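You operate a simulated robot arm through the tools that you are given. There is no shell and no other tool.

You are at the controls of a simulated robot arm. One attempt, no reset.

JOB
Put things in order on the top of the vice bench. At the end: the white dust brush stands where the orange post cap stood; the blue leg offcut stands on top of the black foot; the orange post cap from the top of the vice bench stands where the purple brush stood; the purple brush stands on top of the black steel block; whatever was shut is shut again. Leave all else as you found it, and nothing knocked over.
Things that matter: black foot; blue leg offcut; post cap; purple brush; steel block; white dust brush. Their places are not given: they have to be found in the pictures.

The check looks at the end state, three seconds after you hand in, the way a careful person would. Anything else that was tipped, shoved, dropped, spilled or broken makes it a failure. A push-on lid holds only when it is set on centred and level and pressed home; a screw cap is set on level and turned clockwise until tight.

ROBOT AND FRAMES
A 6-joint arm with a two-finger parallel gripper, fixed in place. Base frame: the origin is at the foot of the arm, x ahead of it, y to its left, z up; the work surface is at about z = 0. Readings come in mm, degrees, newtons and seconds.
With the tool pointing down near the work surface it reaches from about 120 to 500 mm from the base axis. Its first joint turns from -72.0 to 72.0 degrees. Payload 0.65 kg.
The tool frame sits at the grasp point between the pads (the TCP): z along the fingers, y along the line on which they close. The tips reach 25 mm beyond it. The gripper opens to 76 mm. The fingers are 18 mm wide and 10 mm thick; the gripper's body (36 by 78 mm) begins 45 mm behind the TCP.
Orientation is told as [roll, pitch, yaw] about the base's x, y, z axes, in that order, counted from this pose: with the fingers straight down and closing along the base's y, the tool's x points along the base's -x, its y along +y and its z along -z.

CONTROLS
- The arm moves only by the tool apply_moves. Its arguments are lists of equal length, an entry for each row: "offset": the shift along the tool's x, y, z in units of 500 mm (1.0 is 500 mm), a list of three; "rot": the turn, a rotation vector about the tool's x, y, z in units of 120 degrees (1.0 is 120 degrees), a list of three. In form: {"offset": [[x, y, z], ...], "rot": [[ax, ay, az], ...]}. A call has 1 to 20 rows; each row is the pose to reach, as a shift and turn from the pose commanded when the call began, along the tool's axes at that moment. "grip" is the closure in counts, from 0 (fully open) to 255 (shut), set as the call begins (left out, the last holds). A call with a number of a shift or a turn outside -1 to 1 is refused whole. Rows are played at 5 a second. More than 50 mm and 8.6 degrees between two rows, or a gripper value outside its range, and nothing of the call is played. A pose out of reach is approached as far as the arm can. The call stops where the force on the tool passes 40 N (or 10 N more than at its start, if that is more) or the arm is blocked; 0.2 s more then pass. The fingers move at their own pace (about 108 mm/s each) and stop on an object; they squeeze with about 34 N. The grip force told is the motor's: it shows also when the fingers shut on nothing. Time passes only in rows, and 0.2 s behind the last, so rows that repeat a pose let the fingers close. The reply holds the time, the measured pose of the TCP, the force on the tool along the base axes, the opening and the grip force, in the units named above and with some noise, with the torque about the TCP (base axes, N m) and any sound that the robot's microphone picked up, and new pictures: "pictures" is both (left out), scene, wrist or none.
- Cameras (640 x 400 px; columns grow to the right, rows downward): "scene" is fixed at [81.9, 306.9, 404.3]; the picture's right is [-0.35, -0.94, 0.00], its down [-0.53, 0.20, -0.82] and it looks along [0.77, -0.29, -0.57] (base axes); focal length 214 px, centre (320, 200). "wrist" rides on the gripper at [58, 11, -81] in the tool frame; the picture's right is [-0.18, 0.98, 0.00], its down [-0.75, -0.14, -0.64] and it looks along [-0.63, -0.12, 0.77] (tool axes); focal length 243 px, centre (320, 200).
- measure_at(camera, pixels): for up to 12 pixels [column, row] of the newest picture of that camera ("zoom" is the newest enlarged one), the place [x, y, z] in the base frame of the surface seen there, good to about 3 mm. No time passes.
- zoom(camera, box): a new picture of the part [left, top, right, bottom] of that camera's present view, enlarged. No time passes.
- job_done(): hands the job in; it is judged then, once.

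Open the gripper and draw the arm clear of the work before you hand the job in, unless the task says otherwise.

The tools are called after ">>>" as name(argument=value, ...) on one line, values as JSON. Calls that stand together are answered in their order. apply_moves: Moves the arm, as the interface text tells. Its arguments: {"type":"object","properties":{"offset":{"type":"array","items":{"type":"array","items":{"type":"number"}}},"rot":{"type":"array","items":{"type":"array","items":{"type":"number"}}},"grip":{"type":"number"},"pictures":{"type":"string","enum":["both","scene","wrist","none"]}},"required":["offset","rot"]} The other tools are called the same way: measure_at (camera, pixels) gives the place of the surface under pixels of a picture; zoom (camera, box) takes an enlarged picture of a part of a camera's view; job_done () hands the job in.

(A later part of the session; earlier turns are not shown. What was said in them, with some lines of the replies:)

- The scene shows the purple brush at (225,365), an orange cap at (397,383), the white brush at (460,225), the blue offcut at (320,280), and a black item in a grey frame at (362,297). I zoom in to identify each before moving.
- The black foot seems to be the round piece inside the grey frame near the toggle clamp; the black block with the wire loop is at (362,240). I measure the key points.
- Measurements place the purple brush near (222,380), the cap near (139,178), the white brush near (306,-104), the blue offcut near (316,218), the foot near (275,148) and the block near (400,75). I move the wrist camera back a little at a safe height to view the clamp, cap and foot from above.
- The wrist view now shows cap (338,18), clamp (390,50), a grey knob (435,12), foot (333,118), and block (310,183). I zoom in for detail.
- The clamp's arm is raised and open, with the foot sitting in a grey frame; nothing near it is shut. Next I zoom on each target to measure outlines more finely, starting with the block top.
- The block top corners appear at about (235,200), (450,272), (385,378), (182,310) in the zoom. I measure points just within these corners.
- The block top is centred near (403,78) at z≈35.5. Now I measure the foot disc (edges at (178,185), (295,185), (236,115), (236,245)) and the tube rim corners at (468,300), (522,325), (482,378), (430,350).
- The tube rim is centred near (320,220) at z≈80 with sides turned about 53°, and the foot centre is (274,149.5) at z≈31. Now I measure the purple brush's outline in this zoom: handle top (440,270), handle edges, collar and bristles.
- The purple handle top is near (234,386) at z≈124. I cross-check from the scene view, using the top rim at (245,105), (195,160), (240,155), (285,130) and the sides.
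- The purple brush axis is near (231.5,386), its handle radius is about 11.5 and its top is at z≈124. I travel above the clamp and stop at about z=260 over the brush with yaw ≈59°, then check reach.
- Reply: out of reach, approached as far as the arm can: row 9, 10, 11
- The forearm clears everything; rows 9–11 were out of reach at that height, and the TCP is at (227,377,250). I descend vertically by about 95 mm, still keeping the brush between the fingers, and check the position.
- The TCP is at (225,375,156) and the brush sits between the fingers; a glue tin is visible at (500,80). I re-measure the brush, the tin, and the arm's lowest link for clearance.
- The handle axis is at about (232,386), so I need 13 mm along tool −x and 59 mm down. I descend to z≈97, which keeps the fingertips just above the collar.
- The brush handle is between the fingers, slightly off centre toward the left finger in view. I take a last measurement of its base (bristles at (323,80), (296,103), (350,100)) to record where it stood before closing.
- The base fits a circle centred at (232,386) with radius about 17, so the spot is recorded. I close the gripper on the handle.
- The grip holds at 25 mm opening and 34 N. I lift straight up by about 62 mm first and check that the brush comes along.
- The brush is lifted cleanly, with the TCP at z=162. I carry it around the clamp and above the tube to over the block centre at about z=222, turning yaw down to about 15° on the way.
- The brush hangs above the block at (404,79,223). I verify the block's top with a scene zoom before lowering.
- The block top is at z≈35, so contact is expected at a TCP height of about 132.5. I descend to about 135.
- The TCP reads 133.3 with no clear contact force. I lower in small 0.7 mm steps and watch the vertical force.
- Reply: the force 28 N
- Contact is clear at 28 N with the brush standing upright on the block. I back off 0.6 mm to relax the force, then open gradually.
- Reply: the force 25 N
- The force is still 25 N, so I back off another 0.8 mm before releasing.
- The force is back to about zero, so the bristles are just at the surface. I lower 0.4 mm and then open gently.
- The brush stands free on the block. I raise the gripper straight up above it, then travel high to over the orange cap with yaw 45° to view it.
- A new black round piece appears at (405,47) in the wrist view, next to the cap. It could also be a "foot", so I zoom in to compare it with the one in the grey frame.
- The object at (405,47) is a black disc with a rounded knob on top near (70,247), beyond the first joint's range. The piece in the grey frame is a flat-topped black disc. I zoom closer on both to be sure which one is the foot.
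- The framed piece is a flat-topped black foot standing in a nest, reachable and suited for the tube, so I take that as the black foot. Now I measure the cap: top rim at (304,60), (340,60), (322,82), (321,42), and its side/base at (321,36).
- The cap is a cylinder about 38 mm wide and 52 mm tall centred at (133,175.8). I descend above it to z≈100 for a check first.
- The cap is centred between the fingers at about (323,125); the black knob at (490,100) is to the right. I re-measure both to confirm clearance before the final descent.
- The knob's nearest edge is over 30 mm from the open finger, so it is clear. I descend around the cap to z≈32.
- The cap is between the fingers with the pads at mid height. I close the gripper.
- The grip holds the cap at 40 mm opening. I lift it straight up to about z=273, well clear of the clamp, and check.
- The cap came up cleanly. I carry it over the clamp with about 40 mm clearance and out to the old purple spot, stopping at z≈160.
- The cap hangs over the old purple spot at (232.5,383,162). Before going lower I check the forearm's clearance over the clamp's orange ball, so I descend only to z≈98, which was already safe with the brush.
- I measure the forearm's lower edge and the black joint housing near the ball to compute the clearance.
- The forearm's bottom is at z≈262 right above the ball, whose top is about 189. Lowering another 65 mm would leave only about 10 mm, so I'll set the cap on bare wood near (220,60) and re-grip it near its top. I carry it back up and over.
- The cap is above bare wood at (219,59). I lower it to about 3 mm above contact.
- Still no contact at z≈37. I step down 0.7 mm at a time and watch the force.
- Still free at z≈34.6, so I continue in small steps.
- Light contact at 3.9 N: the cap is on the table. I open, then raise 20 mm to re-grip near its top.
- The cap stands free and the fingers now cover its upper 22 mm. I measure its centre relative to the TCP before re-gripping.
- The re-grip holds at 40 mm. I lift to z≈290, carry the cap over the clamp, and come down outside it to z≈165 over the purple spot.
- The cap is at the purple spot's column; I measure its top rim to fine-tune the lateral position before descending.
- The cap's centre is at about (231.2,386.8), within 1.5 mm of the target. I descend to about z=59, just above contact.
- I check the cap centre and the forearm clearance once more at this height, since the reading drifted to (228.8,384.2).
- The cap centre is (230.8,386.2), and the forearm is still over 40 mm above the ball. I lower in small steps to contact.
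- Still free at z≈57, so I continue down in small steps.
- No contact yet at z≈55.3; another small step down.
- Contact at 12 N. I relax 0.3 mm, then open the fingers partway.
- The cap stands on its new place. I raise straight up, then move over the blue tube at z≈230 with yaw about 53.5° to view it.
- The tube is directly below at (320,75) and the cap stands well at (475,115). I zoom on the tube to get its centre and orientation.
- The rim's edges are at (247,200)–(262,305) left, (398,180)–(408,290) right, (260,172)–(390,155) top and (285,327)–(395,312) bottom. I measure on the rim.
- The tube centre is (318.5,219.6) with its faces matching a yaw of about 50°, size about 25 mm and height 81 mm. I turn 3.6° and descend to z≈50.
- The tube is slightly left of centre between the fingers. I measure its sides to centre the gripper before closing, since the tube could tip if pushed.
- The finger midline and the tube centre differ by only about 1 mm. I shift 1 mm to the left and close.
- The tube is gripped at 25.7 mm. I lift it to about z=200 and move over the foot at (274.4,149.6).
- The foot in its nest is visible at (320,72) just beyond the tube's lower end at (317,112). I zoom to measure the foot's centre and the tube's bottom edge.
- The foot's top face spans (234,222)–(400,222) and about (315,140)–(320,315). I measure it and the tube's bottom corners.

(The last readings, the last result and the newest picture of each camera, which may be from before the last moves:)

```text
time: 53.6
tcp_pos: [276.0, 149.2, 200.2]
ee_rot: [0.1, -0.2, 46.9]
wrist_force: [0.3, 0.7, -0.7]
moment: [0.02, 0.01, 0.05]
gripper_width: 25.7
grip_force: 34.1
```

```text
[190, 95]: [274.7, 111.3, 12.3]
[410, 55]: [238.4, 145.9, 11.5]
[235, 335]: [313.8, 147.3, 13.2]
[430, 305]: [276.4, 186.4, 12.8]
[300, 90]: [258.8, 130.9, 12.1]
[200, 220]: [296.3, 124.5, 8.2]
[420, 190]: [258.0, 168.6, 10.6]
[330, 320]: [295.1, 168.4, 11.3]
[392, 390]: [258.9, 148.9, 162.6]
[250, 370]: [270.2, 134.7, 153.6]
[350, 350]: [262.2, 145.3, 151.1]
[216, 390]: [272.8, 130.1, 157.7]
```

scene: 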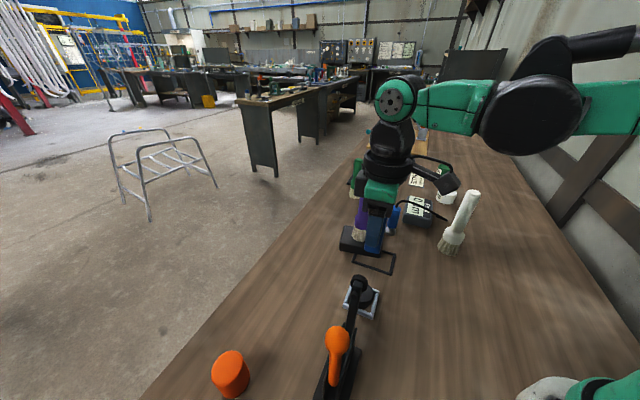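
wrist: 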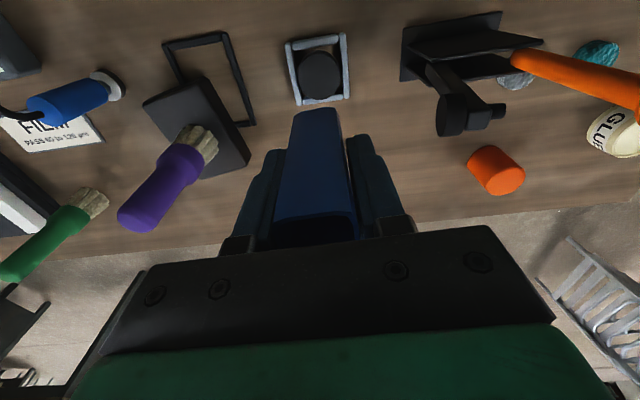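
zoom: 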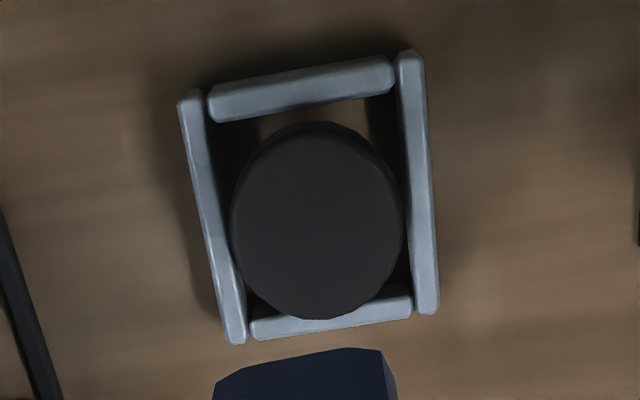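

The tube's centre (~(275,148.2)) matches the foot's centre (~(275.2,148.5)) within a millimetre. I descend to about 4 mm above contact.

>>> apply_moves(offset=[[0, 0, 0.05], [0, 0, 0.1], [0, 0, 0.15], [0, 0, 0.19], [0, 0, 0.22], [0, 0, 0.234], [0, 0, 0.234]], rot=[[0, 0, 0], [0, 0, 0], [0, 0, 0], [0, 0, 0], [0, 0, 0], [0, 0, 0], [0, 0, 0]])

>>> zoom(camera="scene", box=[310, 220, 430, 330])

```text
time: 55.2
tcp_pos: [275.9, 149.6, 82.8]
ee_rot: [-0.1, 0.0, 47.1]
wrist_force: [0.1, 0.3, -0.7]
moment: [0.02, -0.04, 0.03]
gripper_width: 25.6
grip_force: 33.7
```

scene: 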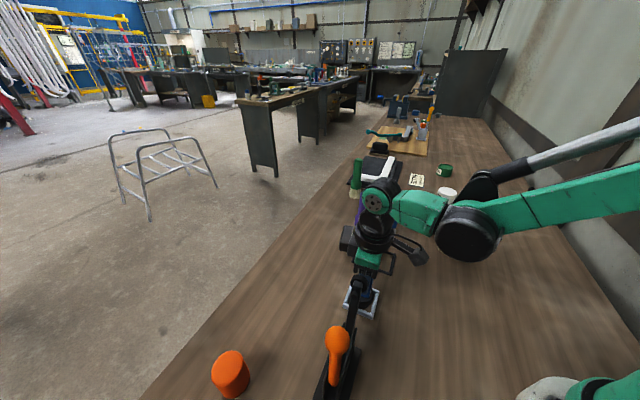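
wrist: 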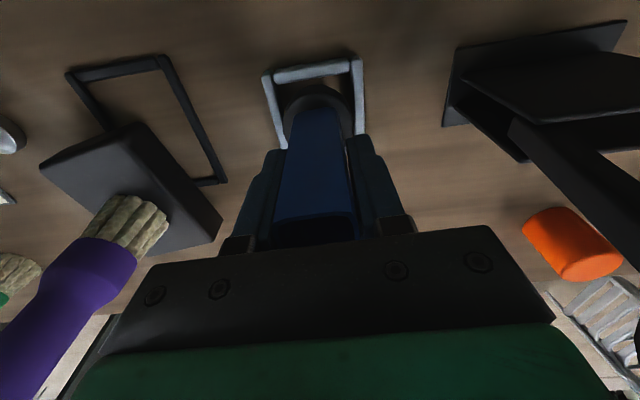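

```text
3.64 times, centred on (370, 275) of scene
```

zoom: 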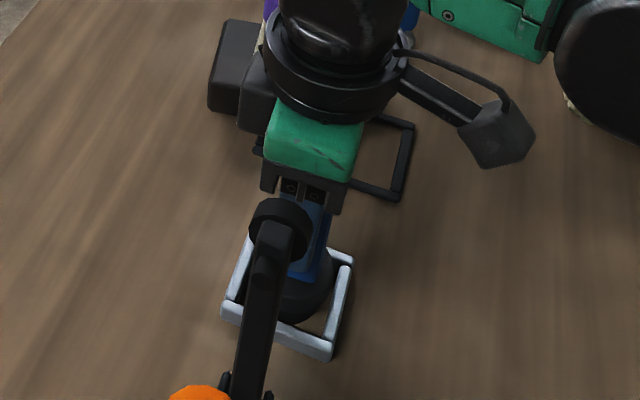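

I look closely at the tube's bottom over the foot in the wrist view, around (318,105).

>>> zoom(camera="wrist", box=[255, 50, 385, 150])

```text
4.00 times, centred on (320, 100) of wrist
```

zoom: 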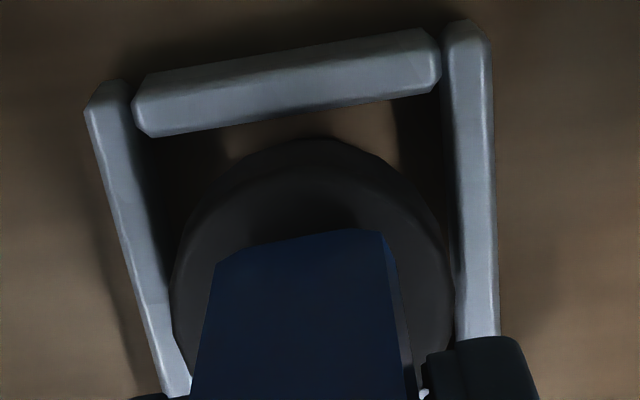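

I measure the foot's top rim and the tube's bottom edge in this zoom.

>>> measure_at(camera="zoom", pixels=[[220, 270], [382, 240], [300, 250], [315, 175], [240, 200], [395, 205], [190, 280], [440, 270], [205, 240], [425, 235], [300, 210], [400, 290]])

```text
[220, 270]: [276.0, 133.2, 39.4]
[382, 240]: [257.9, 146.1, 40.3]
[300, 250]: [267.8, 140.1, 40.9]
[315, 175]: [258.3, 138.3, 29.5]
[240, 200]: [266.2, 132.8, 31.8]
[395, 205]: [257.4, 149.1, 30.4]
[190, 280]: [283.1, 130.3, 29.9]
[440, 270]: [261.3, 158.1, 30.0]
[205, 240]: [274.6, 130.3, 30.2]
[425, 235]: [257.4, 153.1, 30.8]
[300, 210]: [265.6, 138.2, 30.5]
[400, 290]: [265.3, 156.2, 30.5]
```

The tube's centre computes to about (275.7,148.9) and the foot's to (275.8,148.3), so they are well aligned. I lower in small steps to contact.

>>> apply_moves(offset=[[0, 0, 0.002], [0, 0, 0.004], [0, 0, 0.004]], rot=[[0, 0, 0], [0, 0, 0], [0, 0, 0]], pictures="none")

```text
time: 56.0
tcp_pos: [275.5, 149.0, 80.1]
ee_rot: [0.0, -0.1, 46.9]
wrist_force: [-0.7, 0.3, -0.8]
moment: [0.01, 0.01, 0.01]
gripper_width: 25.7
grip_force: 34.3
```

Still free at z≈80; I continue down slowly.

>>> apply_moves(offset=[[0, 0, 0.0012], [0, 0, 0.0024], [0, 0, 0.0024]], rot=[[0, 0, 0], [0, 0, 0], [0, 0, 0]], pictures="none")

```text
time: 56.8
tcp_pos: [275.3, 150.2, 80.5]
ee_rot: [0.0, -0.1, 46.9]
wrist_force: [0.3, 0.5, -1.3]
moment: [0.02, 0.0, 0.02]
gripper_width: 25.8
grip_force: 34.1
```

No contact yet, so another 1 mm down.

>>> apply_moves(offset=[[0, 0, 0.001], [0, 0, 0.002], [0, 0, 0.002]], rot=[[0, 0, 0], [0, 0, 0], [0, 0, 0]], pictures="none")

```text
time: 57.6
tcp_pos: [275.8, 149.1, 79.0]
ee_rot: [-0.1, -0.1, 46.9]
wrist_force: [-0.2, -0.2, -1.4]
moment: [-0.01, -0.02, -0.01]
gripper_width: 25.7
grip_force: 34.4
```

Still no contact at z≈79; another small step.

>>> apply_moves(offset=[[0, 0, 0.001], [0, 0, 0.002], [0, 0, 0.002]], rot=[[0, 0, 0], [0, 0, 0], [0, 0, 0]], pictures="none")

```text
time: 58.4
tcp_pos: [275.0, 150.0, 77.6]
ee_rot: [0.0, 0.0, 47.0]
wrist_force: [0.1, -0.1, -0.7]
moment: [-0.04, 0.01, 0.04]
gripper_width: 25.7
grip_force: 33.8
```

Still free at z≈77.6; I take another 0.8 mm.

>>> apply_moves(offset=[[0, 0, 0.0008], [0, 0, 0.0016], [0, 0, 0.0016]], rot=[[0, 0, 0], [0, 0, 0], [0, 0, 0]], pictures="none")

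>>> zoom(camera="wrist", box=[255, 50, 385, 150])

```text
time: 59.2
tcp_pos: [274.6, 148.7, 77.6]
ee_rot: [-0.1, -0.1, 47.0]
wrist_force: [0.9, -0.1, -1.1]
moment: [-0.03, 0.05, -0.02]
gripper_width: 25.5
grip_force: 34.0
```

```text
4.00 times, centred on (320, 100) of wrist
```

zoom: 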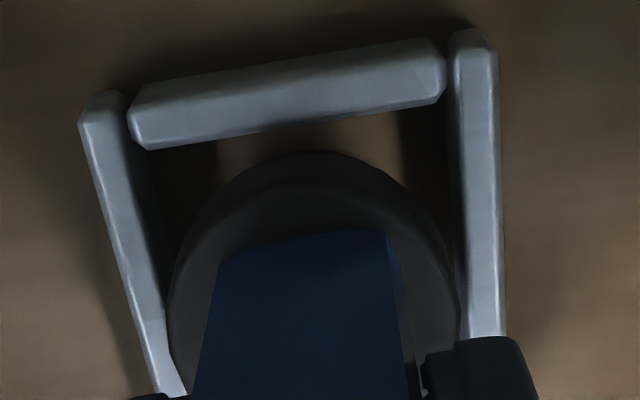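

The gap is nearly closed visually. I continue with 0.6 mm steps.

>>> apply_moves(offset=[[0, 0, 0.0006], [0, 0, 0.0012], [0, 0, 0.0012]], rot=[[0, 0, 0], [0, 0, 0], [0, 0, 0]], pictures="none")

```text
time: 60.0
tcp_pos: [275.4, 149.3, 77.5]
ee_rot: [0.0, 0.0, 47.1]
wrist_force: [-2.0, -2.2, 15.2]
moment: [-0.06, 0.09, -0.01]
gripper_width: 25.4
grip_force: 34.0
```

Contact at 15 N. I back off 0.35 mm, check, and then open only to about 45 mm, since the clamp arm stands nearby.

>>> apply_moves(offset=[[0, 0, -0.0007], [0, 0, -0.0007]], rot=[[0, 0, 0], [0, 0, 0]], pictures="none")

>>> apply_moves(offset=[[0, 0, 0], [0, 0, 0], [0, 0, 0]], rot=[[0, 0, 0], [0, 0, 0], [0, 0, 0]], grip=104)

```text
time: 60.6
tcp_pos: [275.8, 149.2, 77.4]
ee_rot: [0.0, -0.1, 47.0]
wrist_force: [1.0, -1.1, 2.6]
moment: [-0.03, -0.06, 0.03]
gripper_width: 25.6
grip_force: 33.5
```

```text
time: 61.4
tcp_pos: [275.0, 148.4, 75.9]
ee_rot: [-0.1, -0.1, 47.0]
wrist_force: [0.3, -0.2, -1.0]
moment: [0.0, 0.03, -0.03]
gripper_width: 44.9
grip_force: 0.1
```

scene: 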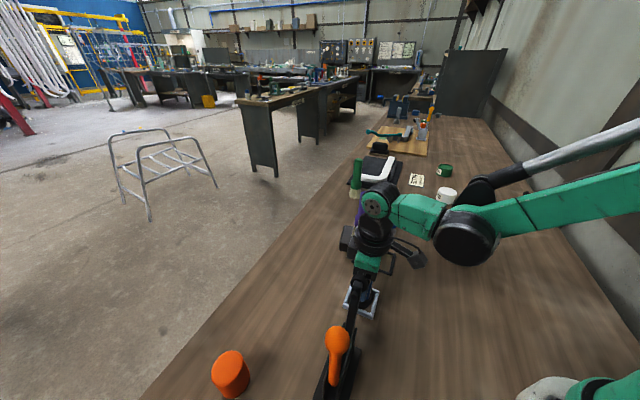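
wrist: 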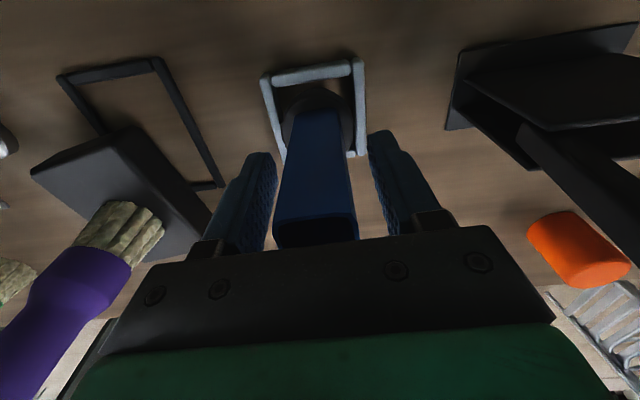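

The tube stands on the foot by itself. I raise straight up to z≈290 and then travel to above the white brush near (306,-104), turning yaw to about −20°.

>>> apply_moves(offset=[[0, 0, -0.03], [0, 0, -0.08], [0, 0, -0.15], [0, 0, -0.23], [0, 0, -0.31], [0, 0, -0.38], [0, 0, -0.428], [0.0364, -0.0433, -0.428], [0.0727, -0.0867, -0.428], [0.1091, -0.13, -0.428], [0.1455, -0.1734, -0.428], [0.1818, -0.2167, -0.428], [0.2182, -0.26, -0.428], [0.2546, -0.3034, -0.428], [0.2909, -0.3467, -0.428], [0.3273, -0.3901, -0.428], [0.3273, -0.3901, -0.428]], rot=[[0, 0, 0], [0, 0, 0], [0, 0, 0], [0, 0, 0], [0, 0, 0], [0, 0, 0], [0, 0, 0], [0, 0, 0.062], [0, 0, 0.124], [0, 0, 0.186], [0, 0, 0.248], [0, 0, 0.31], [0, 0, 0.372], [0, 0, 0.434], [0, 0, 0.496], [0, 0, 0.558], [0, 0, 0.558]], grip=104)

```text
time: 65.0
tcp_pos: [306.6, -102.8, 292.3]
ee_rot: [0.1, -0.1, -20.1]
wrist_force: [-0.2, 0.4, -0.2]
moment: [0.0, 0.0, 0.0]
gripper_width: 45.0
grip_force: 0.0
```

scene: 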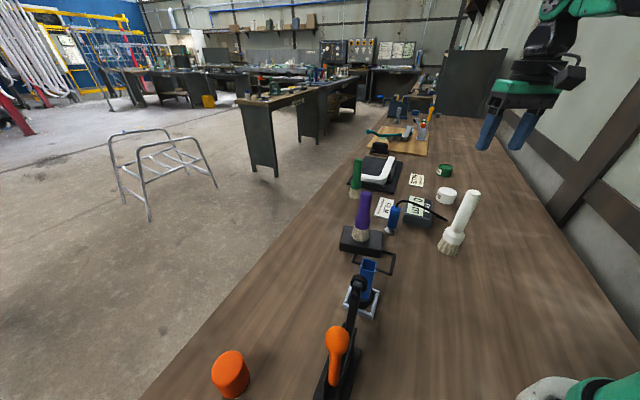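
wrist: 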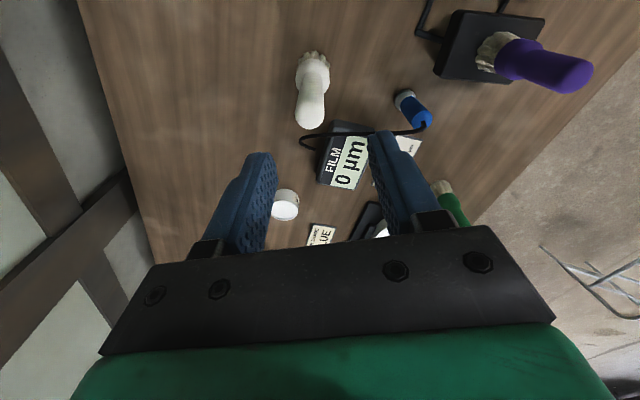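

The tube stands upright on the foot in the scene view, and the white brush is at (312,90) in the wrist view. I zoom on both.

>>> zoom(camera="scene", box=[320, 230, 420, 330])

>>> zoom(camera="wrist", box=[265, 40, 365, 140])

```text
4.00 times, centred on (370, 280) of scene
```

zoom: 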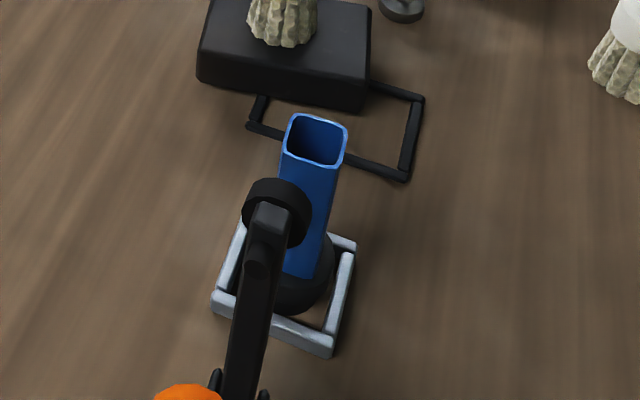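

```text
4.00 times, centred on (315, 90) of wrist
```

zoom: 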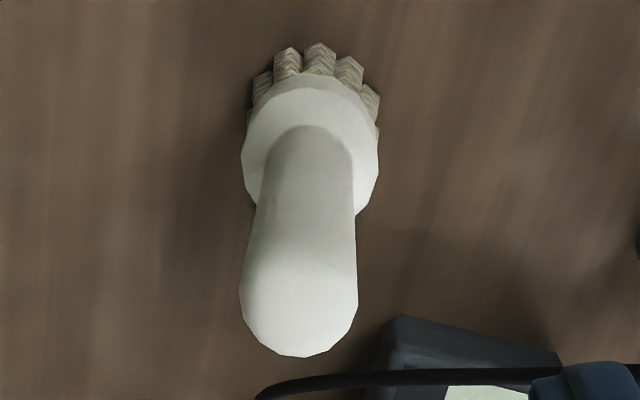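

I measure the white brush's handle top, sides, collar and bristles in this zoom.

>>> measure_at(camera="zoom", pixels=[[300, 310], [245, 300], [354, 300], [300, 350], [300, 275], [262, 220], [353, 215], [308, 200], [248, 150], [374, 150], [310, 90], [318, 55]])

>>> measure_at(camera="scene", pixels=[[473, 193], [466, 196], [478, 197], [461, 215], [470, 218], [453, 232], [464, 237], [449, 247], [442, 245], [457, 250], [458, 225], [472, 200]])

```text
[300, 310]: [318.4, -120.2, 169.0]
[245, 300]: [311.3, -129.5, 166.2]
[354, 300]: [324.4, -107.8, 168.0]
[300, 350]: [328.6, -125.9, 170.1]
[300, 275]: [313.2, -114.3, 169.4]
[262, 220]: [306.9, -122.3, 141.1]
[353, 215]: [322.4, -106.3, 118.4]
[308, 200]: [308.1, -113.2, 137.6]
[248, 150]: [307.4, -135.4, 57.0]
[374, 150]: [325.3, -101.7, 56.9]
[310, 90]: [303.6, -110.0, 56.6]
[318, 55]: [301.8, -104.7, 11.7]
```

```text
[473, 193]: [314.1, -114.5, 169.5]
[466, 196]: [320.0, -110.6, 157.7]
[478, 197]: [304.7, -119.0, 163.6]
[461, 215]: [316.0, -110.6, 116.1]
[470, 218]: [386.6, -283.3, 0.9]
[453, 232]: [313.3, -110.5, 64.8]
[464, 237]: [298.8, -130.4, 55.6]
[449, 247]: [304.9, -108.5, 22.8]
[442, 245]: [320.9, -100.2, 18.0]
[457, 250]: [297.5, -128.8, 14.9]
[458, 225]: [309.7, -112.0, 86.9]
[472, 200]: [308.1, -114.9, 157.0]
```

The white brush axis is near (316,-118.5), its top at z≈170 and its handle about 25 mm wide. I centre above it, open fully, and descend to z≈207 to re-check.

>>> apply_moves(offset=[[-0.014, -0.012, 0.03], [-0.0284, -0.023, 0.08], [-0.0284, -0.023, 0.13], [-0.0284, -0.023, 0.17], [-0.0284, -0.023, 0.17]], rot=[[0, 0, 0], [0, 0, 0], [0, 0, 0], [0, 0, 0], [0, 0, 0]], grip=0)

>>> zoom(camera="wrist", box=[240, 40, 400, 220])

```text
time: 66.2
tcp_pos: [315.7, -119.2, 207.0]
ee_rot: [0.1, 0.1, -20.1]
wrist_force: [-0.7, -0.3, 0.0]
moment: [-0.02, -0.02, 0.0]
gripper_width: 75.9
grip_force: 0.2
```

scene: 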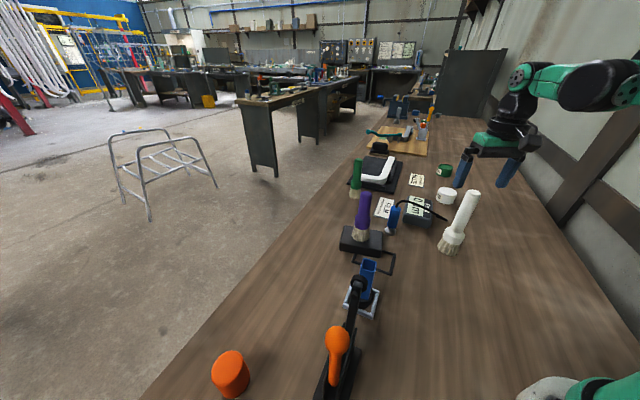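
wrist: 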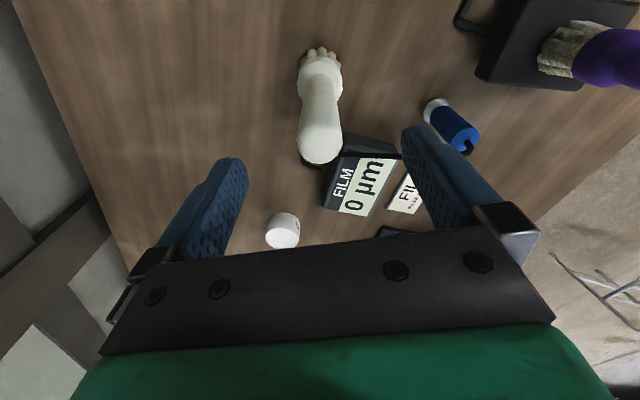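

```text
2.22 times, centred on (320, 130) of wrist
```

zoom: 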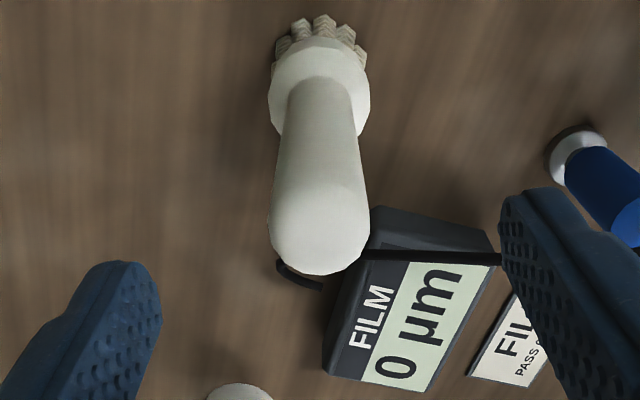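

The brush handle top is centred near (320,150) between the fingers. I measure its rim and limb points from here.

>>> measure_at(camera="zoom", pixels=[[273, 228], [365, 228], [320, 270], [320, 195], [320, 235], [284, 150], [358, 150], [320, 130], [270, 95], [367, 95], [320, 50], [322, 25]])

```text
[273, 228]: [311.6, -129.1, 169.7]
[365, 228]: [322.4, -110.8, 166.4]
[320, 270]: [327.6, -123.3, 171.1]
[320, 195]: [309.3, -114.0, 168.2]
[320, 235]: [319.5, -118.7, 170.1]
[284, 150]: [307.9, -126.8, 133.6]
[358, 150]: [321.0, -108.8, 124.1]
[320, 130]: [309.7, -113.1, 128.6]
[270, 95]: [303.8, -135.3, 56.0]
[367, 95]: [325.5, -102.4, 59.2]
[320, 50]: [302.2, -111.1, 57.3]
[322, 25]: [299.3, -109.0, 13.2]
```

The handle centre is about (317.5,-119.2). I shift 1.7 mm and descend to z≈133 so the gripper body stays above the brush top.

>>> apply_moves(offset=[[-0.0034, 0.0012, 0.04], [-0.0034, 0.0012, 0.08], [-0.0034, 0.0012, 0.12], [-0.0034, 0.0012, 0.148], [-0.0034, 0.0012, 0.148]], rot=[[0, 0, 0], [0, 0, 0], [0, 0, 0], [0, 0, 0], [0, 0, 0]])

```text
time: 67.4
tcp_pos: [318.3, -120.4, 131.1]
ee_rot: [0.2, -0.1, -20.0]
wrist_force: [-0.7, 0.0, 0.4]
moment: [0.03, -0.01, 0.01]
gripper_width: 76.1
grip_force: 0.1
```

scene: 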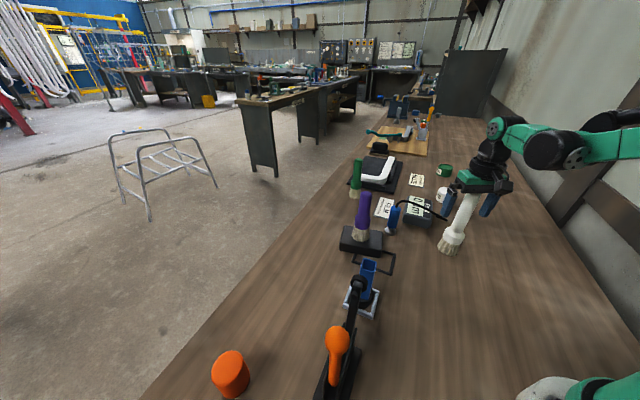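
wrist: 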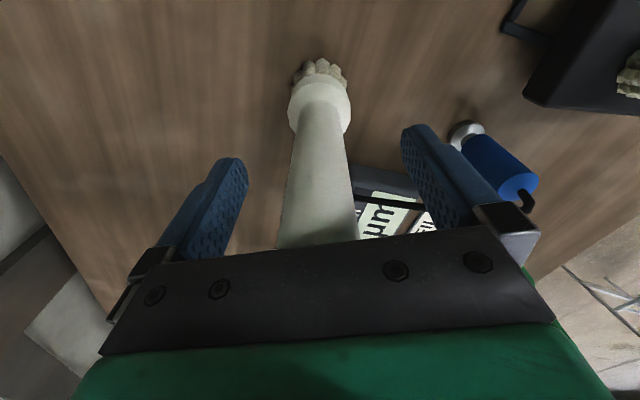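

The handle is centred between the fingers. I close the gripper.

>>> apply_moves(offset=[[0, 0, 0], [0, 0, 0], [0, 0, 0], [0, 0, 0]], rot=[[0, 0, 0], [0, 0, 0], [0, 0, 0], [0, 0, 0]], grip=255)

```text
time: 68.4
tcp_pos: [318.7, -120.1, 131.4]
ee_rot: [0.2, -0.1, -20.0]
wrist_force: [0.2, 1.1, -0.6]
moment: [-0.01, 0.01, 0.0]
gripper_width: 25.3
grip_force: 34.0
```

scene: 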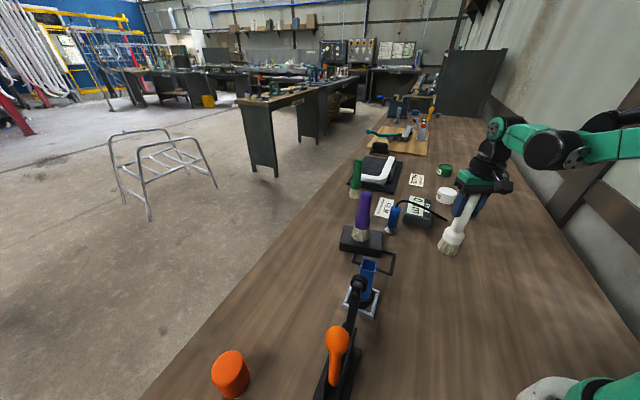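
wrist: 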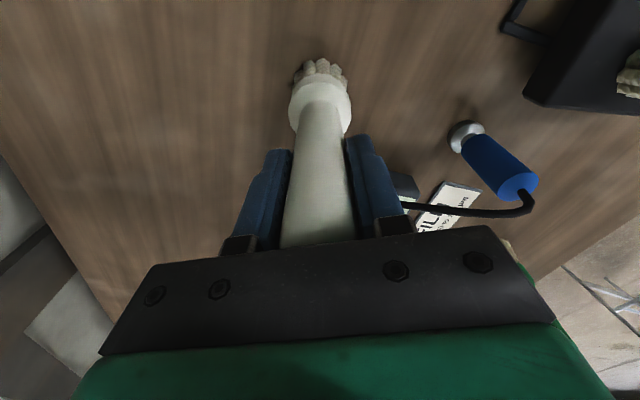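

The grip holds at 25 mm. I lift 60 mm first and check that the brush hangs straight.

>>> apply_moves(offset=[[0, 0, -0.03], [0, 0, -0.07], [0, 0, -0.11], [0, 0, -0.13], [0, 0, -0.13]], rot=[[0, 0, 0], [0, 0, 0], [0, 0, 0], [0, 0, 0], [0, 0, 0]])

```text
time: 69.6
tcp_pos: [317.7, -118.5, 195.5]
ee_rot: [0.1, 0.0, -20.0]
wrist_force: [1.0, -0.2, -0.7]
moment: [0.0, 0.01, 0.01]
gripper_width: 25.3
grip_force: 33.9
```

scene: 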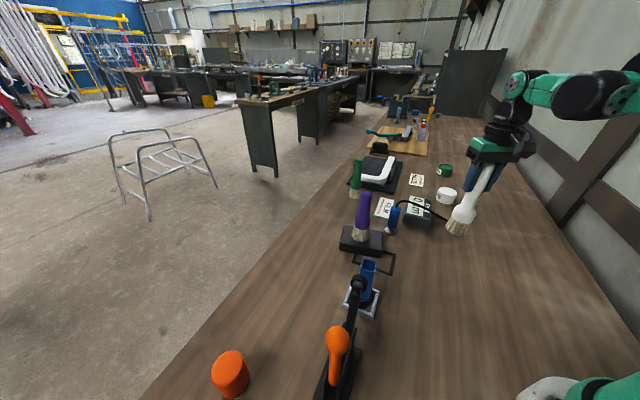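
wrist: 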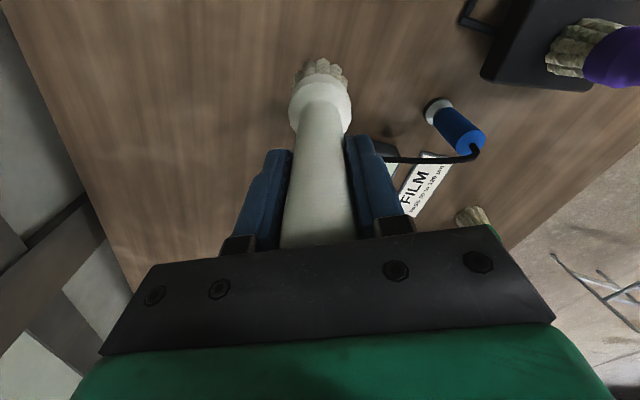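

The brush hangs straight. I carry it across bare wood to above the old cap spot (132.8,175.6), turning yaw to 45° on the way.

>>> apply_moves(offset=[[0.055, 0.0428, 0], [0.11, 0.0856, 0], [0.165, 0.1284, 0], [0.22, 0.1712, 0], [0.275, 0.214, 0], [0.3299, 0.2568, 0], [0.3849, 0.2996, 0], [0.4399, 0.3424, 0], [0.4949, 0.3852, 0], [0.5499, 0.428, 0], [0.5499, 0.428, 0]], rot=[[0, 0, -0.0542], [0, 0, -0.1084], [0, 0, -0.1626], [0, 0, -0.2168], [0, 0, -0.271], [0, 0, -0.3252], [0, 0, -0.3794], [0, 0, -0.4336], [0, 0, -0.4878], [0, 0, -0.542], [0, 0, -0.542]])

```text
time: 72.0
tcp_pos: [130.2, 177.8, 197.2]
ee_rot: [0.0, -0.2, 45.1]
wrist_force: [-0.4, 0.2, -0.6]
moment: [-0.03, 0.02, -0.01]
gripper_width: 25.4
grip_force: 33.7
```

scene: 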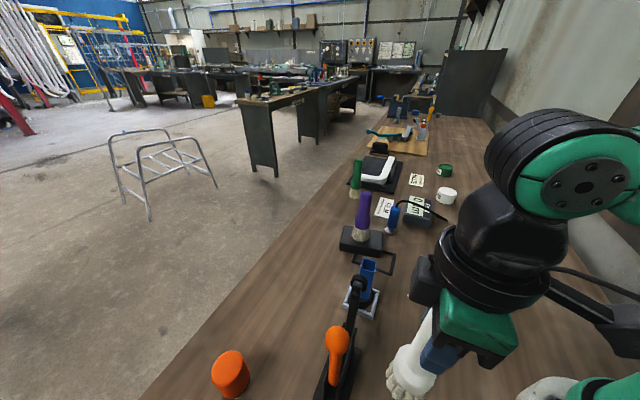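
wrist: 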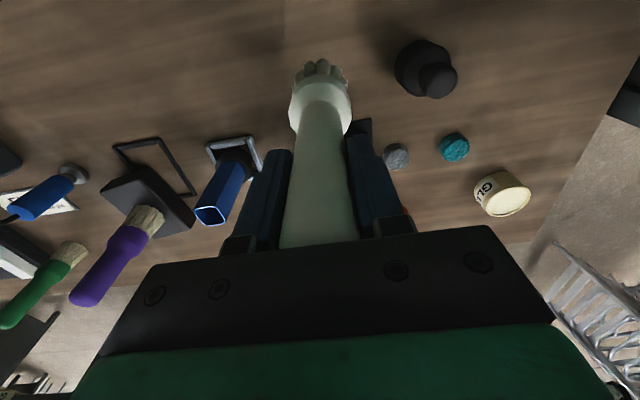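

The brush hangs near the cap spot. I measure its collar and bristles to correct the lateral position before lowering.

>>> measure_at(camera="wrist", pixels=[[292, 108], [348, 112], [320, 85], [320, 70], [320, 130], [320, 200], [296, 200], [346, 200], [303, 72], [338, 72], [286, 240], [352, 235]])

>>> measure_at(camera="scene", pixels=[[398, 355], [430, 360], [412, 360], [405, 385], [390, 380], [420, 330], [432, 325], [425, 345]])

```text
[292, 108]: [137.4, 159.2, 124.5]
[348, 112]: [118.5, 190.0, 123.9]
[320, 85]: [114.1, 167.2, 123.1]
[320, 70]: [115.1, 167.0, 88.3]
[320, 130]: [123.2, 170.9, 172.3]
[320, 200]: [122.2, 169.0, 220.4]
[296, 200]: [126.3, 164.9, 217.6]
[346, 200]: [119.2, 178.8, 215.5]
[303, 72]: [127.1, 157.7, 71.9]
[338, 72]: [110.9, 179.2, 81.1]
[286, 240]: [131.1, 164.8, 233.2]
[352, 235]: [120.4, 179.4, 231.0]
```

```text
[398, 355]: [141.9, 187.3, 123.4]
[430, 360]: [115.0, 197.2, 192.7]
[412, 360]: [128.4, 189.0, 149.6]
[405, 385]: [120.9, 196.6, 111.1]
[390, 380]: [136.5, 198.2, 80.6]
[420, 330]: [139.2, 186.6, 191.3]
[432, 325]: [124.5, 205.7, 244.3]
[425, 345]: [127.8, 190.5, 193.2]
```

The brush axis is at about (129.5,177), so I shift about (+3,−1.5) mm and descend to a few millimetres above contact.

>>> apply_moves(offset=[[-0.0018, -0.0061, 0.02], [-0.0018, -0.0061, 0.06], [-0.0018, -0.0061, 0.1], [-0.0018, -0.0061, 0.12], [-0.0018, -0.0061, 0.12]], rot=[[0, 0, 0], [0, 0, 0], [0, 0, 0], [0, 0, 0], [0, 0, 0]])

```text
time: 73.2
tcp_pos: [134.4, 174.6, 137.6]
ee_rot: [-0.1, -0.1, 45.1]
wrist_force: [0.0, 0.4, -0.8]
moment: [0.0, -0.03, 0.04]
gripper_width: 25.3
grip_force: 33.9
```

scene: 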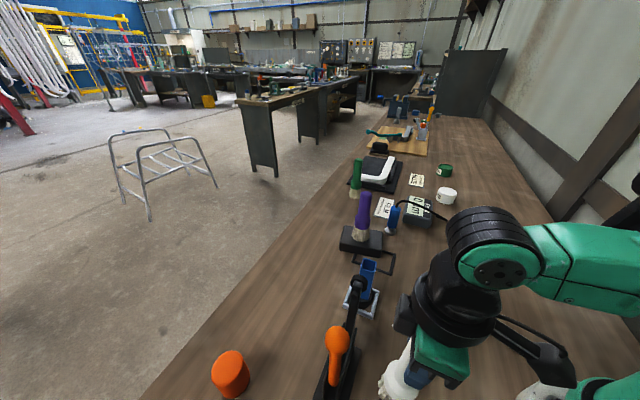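
wrist: 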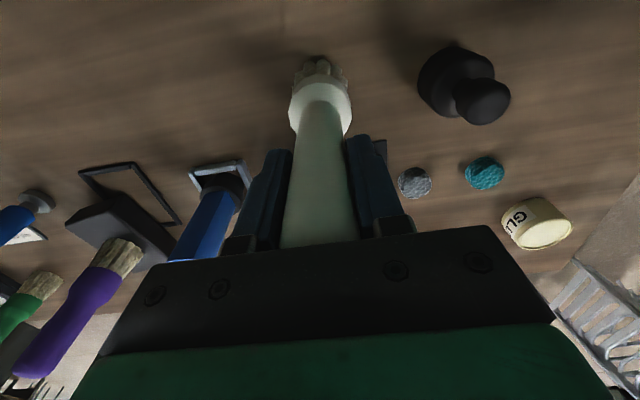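

I check the brush base's position again at this height before touching down.

>>> measure_at(camera="wrist", pixels=[[292, 108], [349, 112], [320, 85], [320, 70], [303, 72], [340, 72], [296, 85], [346, 85], [320, 62], [320, 130]])

>>> measure_at(camera="scene", pixels=[[400, 365], [410, 370], [390, 375], [385, 390], [395, 390], [410, 388], [405, 350], [395, 360]])

```text
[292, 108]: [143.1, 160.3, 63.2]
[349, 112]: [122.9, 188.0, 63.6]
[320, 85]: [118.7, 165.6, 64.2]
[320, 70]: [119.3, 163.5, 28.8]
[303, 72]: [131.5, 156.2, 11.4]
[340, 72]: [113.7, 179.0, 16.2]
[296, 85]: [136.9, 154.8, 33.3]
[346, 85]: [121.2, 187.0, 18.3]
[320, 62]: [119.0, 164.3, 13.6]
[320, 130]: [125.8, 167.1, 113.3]
```

```text
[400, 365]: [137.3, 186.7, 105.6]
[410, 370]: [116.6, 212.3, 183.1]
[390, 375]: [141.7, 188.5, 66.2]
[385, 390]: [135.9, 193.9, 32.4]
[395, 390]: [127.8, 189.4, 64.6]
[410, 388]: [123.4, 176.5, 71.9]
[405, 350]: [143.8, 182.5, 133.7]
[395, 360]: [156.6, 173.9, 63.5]
```

The base centre is about (134,174.5), about 1.5 mm from the target. I shift 1.2 mm back along the finger axis and lower 4.5 mm.

>>> apply_moves(offset=[[0, 0.0024, 0.003], [0, 0.0024, 0.006], [0, 0.0024, 0.009], [0, 0.0024, 0.009]], rot=[[0, 0, 0], [0, 0, 0], [0, 0, 0], [0, 0, 0]], pictures="none")

```text
time: 74.2
tcp_pos: [133.7, 175.4, 132.8]
ee_rot: [0.0, -0.2, 45.1]
wrist_force: [-0.8, 0.2, -1.2]
moment: [0.0, 0.02, -0.03]
gripper_width: 25.4
grip_force: 34.1
```

The TCP is at (133.7,175.4,132.8), still free. I continue in 0.5 mm steps.

>>> apply_moves(offset=[[0, 0, 0.001], [0, 0, 0.002], [0, 0, 0.002]], rot=[[0, 0, 0], [0, 0, 0], [0, 0, 0]], pictures="none")

```text
time: 75.0
tcp_pos: [133.0, 175.5, 131.3]
ee_rot: [0.0, 0.0, 45.1]
wrist_force: [0.0, 0.1, -1.0]
moment: [-0.01, -0.01, 0.02]
gripper_width: 25.1
grip_force: 33.4
```

No contact at z≈131.3; another small step.

>>> apply_moves(offset=[[0, 0, 0.0008], [0, 0, 0.0016], [0, 0, 0.0016]], rot=[[0, 0, 0], [0, 0, 0], [0, 0, 0]], pictures="none")

```text
time: 75.8
tcp_pos: [135.4, 175.7, 131.2]
ee_rot: [0.1, 0.0, 45.1]
wrist_force: [-1.4, 0.1, 12.3]
moment: [-0.04, 0.02, -0.03]
gripper_width: 25.2
grip_force: 34.1
stopped in row 3: the force on the tool passed its limit at 42 N (the readings are from after the stop); the commanded pose is now the measured one
```

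Contact is made, now 12 N after a brief spike. I back off 0.4 mm and check before releasing.

>>> apply_moves(offset=[[0, 0, -0.0007], [0, 0, -0.0007]], rot=[[0, 0, 0], [0, 0, 0]])

>>> zoom(camera="scene", box=[310, 280, 490, 400])

```text
time: 76.4
tcp_pos: [134.4, 173.6, 130.6]
ee_rot: [0.1, -0.1, 45.1]
wrist_force: [0.3, 2.5, 11.1]
moment: [0.19, -0.11, 0.03]
gripper_width: 25.7
grip_force: 33.8
```

scene: 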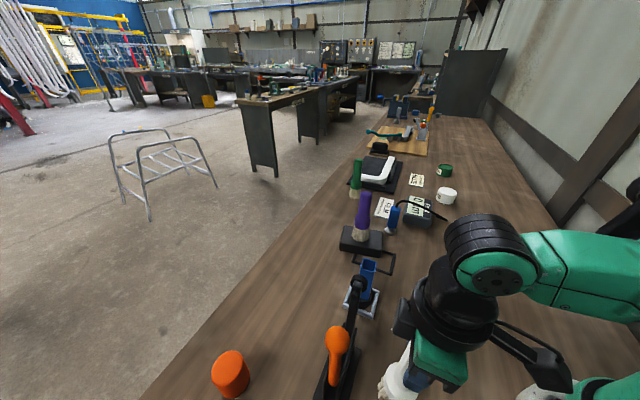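
wrist: 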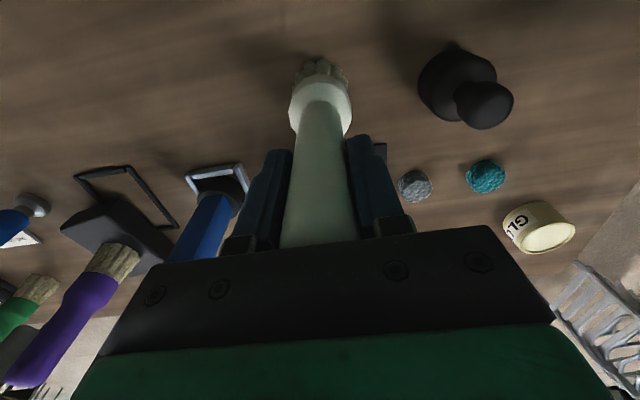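

```text
3.33 times, centred on (400, 340) of scene
```

zoom: 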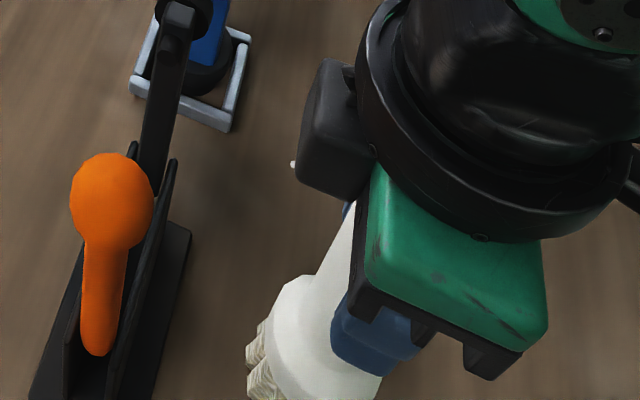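

Still 11 N, so I relax another 0.4 mm.

>>> apply_moves(offset=[[0, 0, -0.0008], [0, 0, -0.0008]], rot=[[0, 0, 0], [0, 0, 0]], pictures="none")

```text
time: 77.0
tcp_pos: [135.0, 174.4, 130.8]
ee_rot: [-0.1, 0.0, 45.1]
wrist_force: [-0.2, -0.3, -1.0]
moment: [0.0, 0.0, -0.05]
gripper_width: 25.0
grip_force: 33.5
```

The force is back to about zero with the bristles just at the surface. I lower 0.25 mm and release.

>>> apply_moves(offset=[[0, 0, 0.0005], [0, 0, 0.0005]], rot=[[0, 0, 0], [0, 0, 0]], pictures="none")

>>> apply_moves(offset=[[0, 0, 0], [0, 0, 0], [0, 0, 0]], rot=[[0, 0, 0], [0, 0, 0], [0, 0, 0]], grip=70)

```text
time: 77.6
tcp_pos: [133.4, 175.9, 132.1]
ee_rot: [0.1, 0.1, 45.1]
wrist_force: [0.2, -1.1, -0.9]
moment: [-0.01, 0.01, -0.01]
gripper_width: 25.2
grip_force: 33.9
```

```text
time: 78.4
tcp_pos: [133.9, 176.0, 131.6]
ee_rot: [0.2, 0.0, 45.1]
wrist_force: [0.3, 0.4, 0.6]
moment: [-0.02, 0.01, 0.0]
gripper_width: 55.1
grip_force: 0.1
```

scene: 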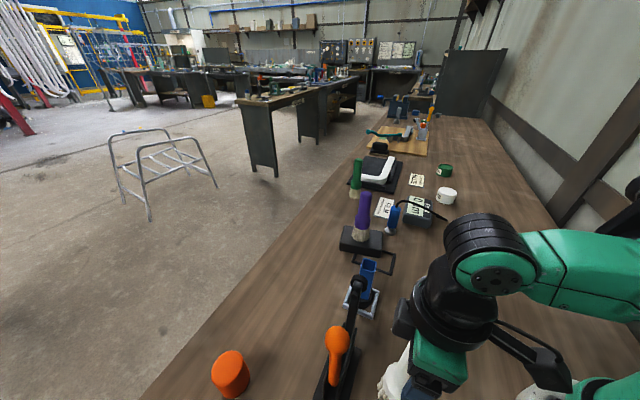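
wrist: 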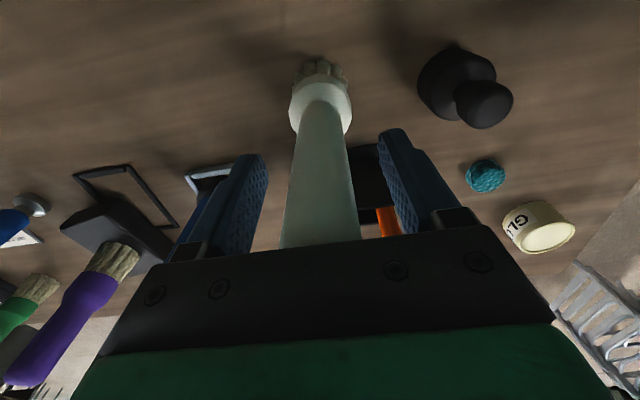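

The brush stands free of the fingers. I raise straight up to about z=300, well above it, and look.

>>> apply_moves(offset=[[0, 0, -0.03], [0, 0, -0.07], [0, 0, -0.12], [0, 0, -0.18], [0, 0, -0.25], [0, 0, -0.32], [0, 0, -0.34], [0, 0, -0.34]], rot=[[0, 0, 0], [0, 0, 0], [0, 0, 0], [0, 0, 0], [0, 0, 0], [0, 0, 0], [0, 0, 0], [0, 0, 0]], grip=70)

```text
time: 80.2
tcp_pos: [134.5, 174.6, 301.3]
ee_rot: [0.1, 0.0, 45.1]
wrist_force: [-0.3, -0.4, 0.5]
moment: [0.01, 0.02, -0.01]
gripper_width: 55.1
grip_force: 0.0
```

scene: 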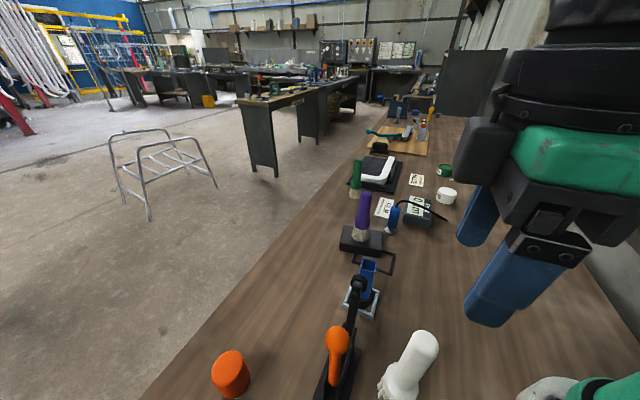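
wrist: 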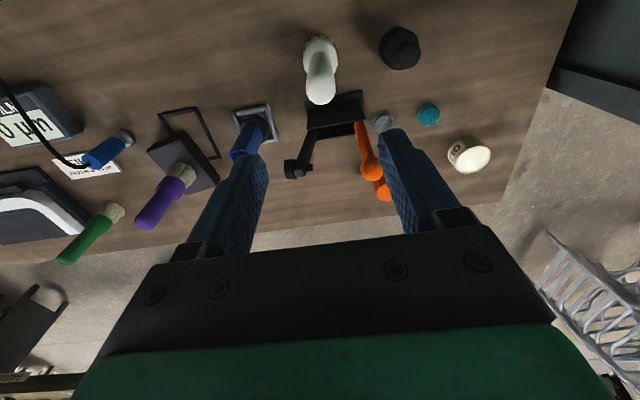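

All items stand as intended in this view. I move the arm away to a clear, high position near (240,60,335) and take final pictures.

>>> apply_moves(offset=[[0.0029, -0.0622, -0.02], [0.0058, -0.1244, -0.04], [0.0088, -0.1866, -0.06], [0.0117, -0.2488, -0.07], [0.0146, -0.311, -0.07], [0.0146, -0.311, -0.07]], rot=[[0, 0, 0.05], [0, 0, 0.1], [0, 0, 0.15], [0, 0, 0.2], [0, 0, 0.25], [0, 0, 0.25]], grip=0)

>>> zoom(camera="scene", box=[190, 180, 470, 400])

>>> zoom(camera="scene", box=[320, 120, 480, 280])

```text
time: 81.6
tcp_pos: [239.8, 60.4, 335.8]
ee_rot: [0.1, 0.0, 15.0]
wrist_force: [-1.3, 0.2, -0.5]
moment: [-0.01, 0.01, -0.01]
gripper_width: 75.9
grip_force: 0.0
```

scene: 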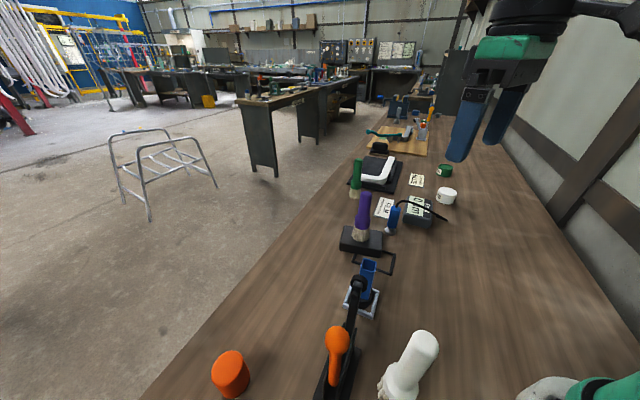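
wrist: 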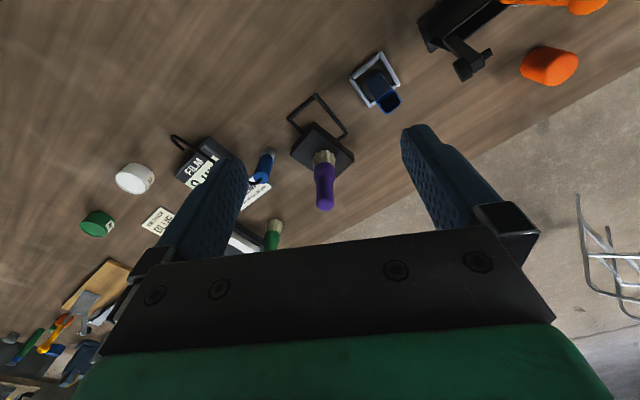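

```text
1.82 times, centred on (330, 290) of scene
```

zoom: 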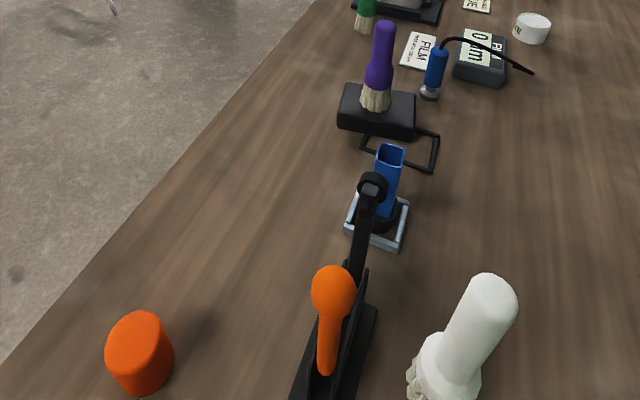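

```text
2.50 times, centred on (400, 200) of scene
```

zoom: 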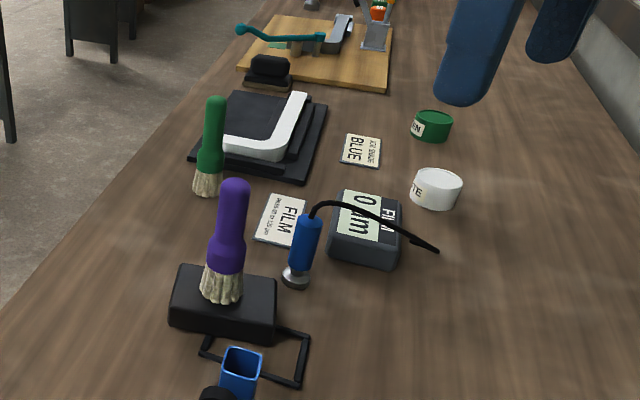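

The final view shows all four placements standing and the rest untouched. I do one last check of positions by measuring the tube rim, cap top, purple top and white brush top.

>>> measure_at(camera="scene", pixels=[[229, 363], [363, 196], [363, 236], [425, 342], [400, 375], [369, 262], [362, 264], [375, 264], [368, 285], [240, 385]])

>>> zoom(camera="wrist", box=[280, 30, 420, 220])

```text
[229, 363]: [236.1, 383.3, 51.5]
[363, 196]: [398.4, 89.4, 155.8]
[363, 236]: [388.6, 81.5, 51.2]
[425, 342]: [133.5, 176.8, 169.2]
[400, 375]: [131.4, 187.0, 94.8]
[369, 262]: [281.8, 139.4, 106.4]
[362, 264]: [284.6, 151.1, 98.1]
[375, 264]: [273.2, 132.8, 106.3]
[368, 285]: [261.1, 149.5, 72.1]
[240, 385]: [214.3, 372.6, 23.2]
```

```text
2.11 times, centred on (350, 125) of wrist
```

zoom: 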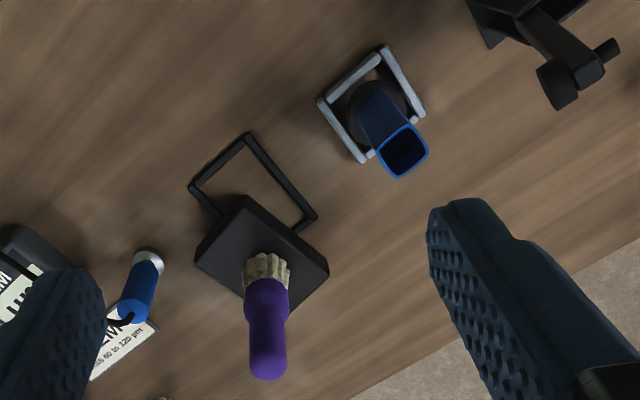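

The white brush stands at (133.5,177), the cap at about (232,386), the tube on the foot and the purple brush on the block. The clamp is unchanged, and the gripper is open and clear. I hand the job in.

>>> job_done()

```text
The job is handed in.
```

The job is handed in. All four placements were standing when I last looked, and the arm was open and clear of the work.

| Item | Where it stands now | How close |
|---|---|---|
| Purple brush | On top of the black steel block, near the centre | About 1–2 mm from the block's centre |
| Orange post cap | Where the purple brush stood, about (231, 386) | About 1–2 mm off |
| Blue leg offcut | On top of the black foot in the grey nest | Within about 1 mm of centred |
| White dust brush | Where the cap stood, about (133, 177) | About 1–2 mm off |

- **Which foot:** there is a second black round piece with a knob on top near (70, 247), outside the arm's reach. I took the flat-topped disc in the grey nest as the black foot, since it is reachable and a tube can stand on it.
- **Cap re-gripped:** I set the cap down once on bare wood near (220, 60) and picked it up again nearer its top. My first grip would have brought the forearm within about 10 mm of the clamp's orange ball.
- **Force stop:** lowering the white brush tripped the force limit briefly at 42 N as it touched the table. I backed off before releasing it, and it stood upright afterwards.
- **Nothing to shut:** the toggle clamp was open at the start. I left it as it was and saw nothing else that needed closing.
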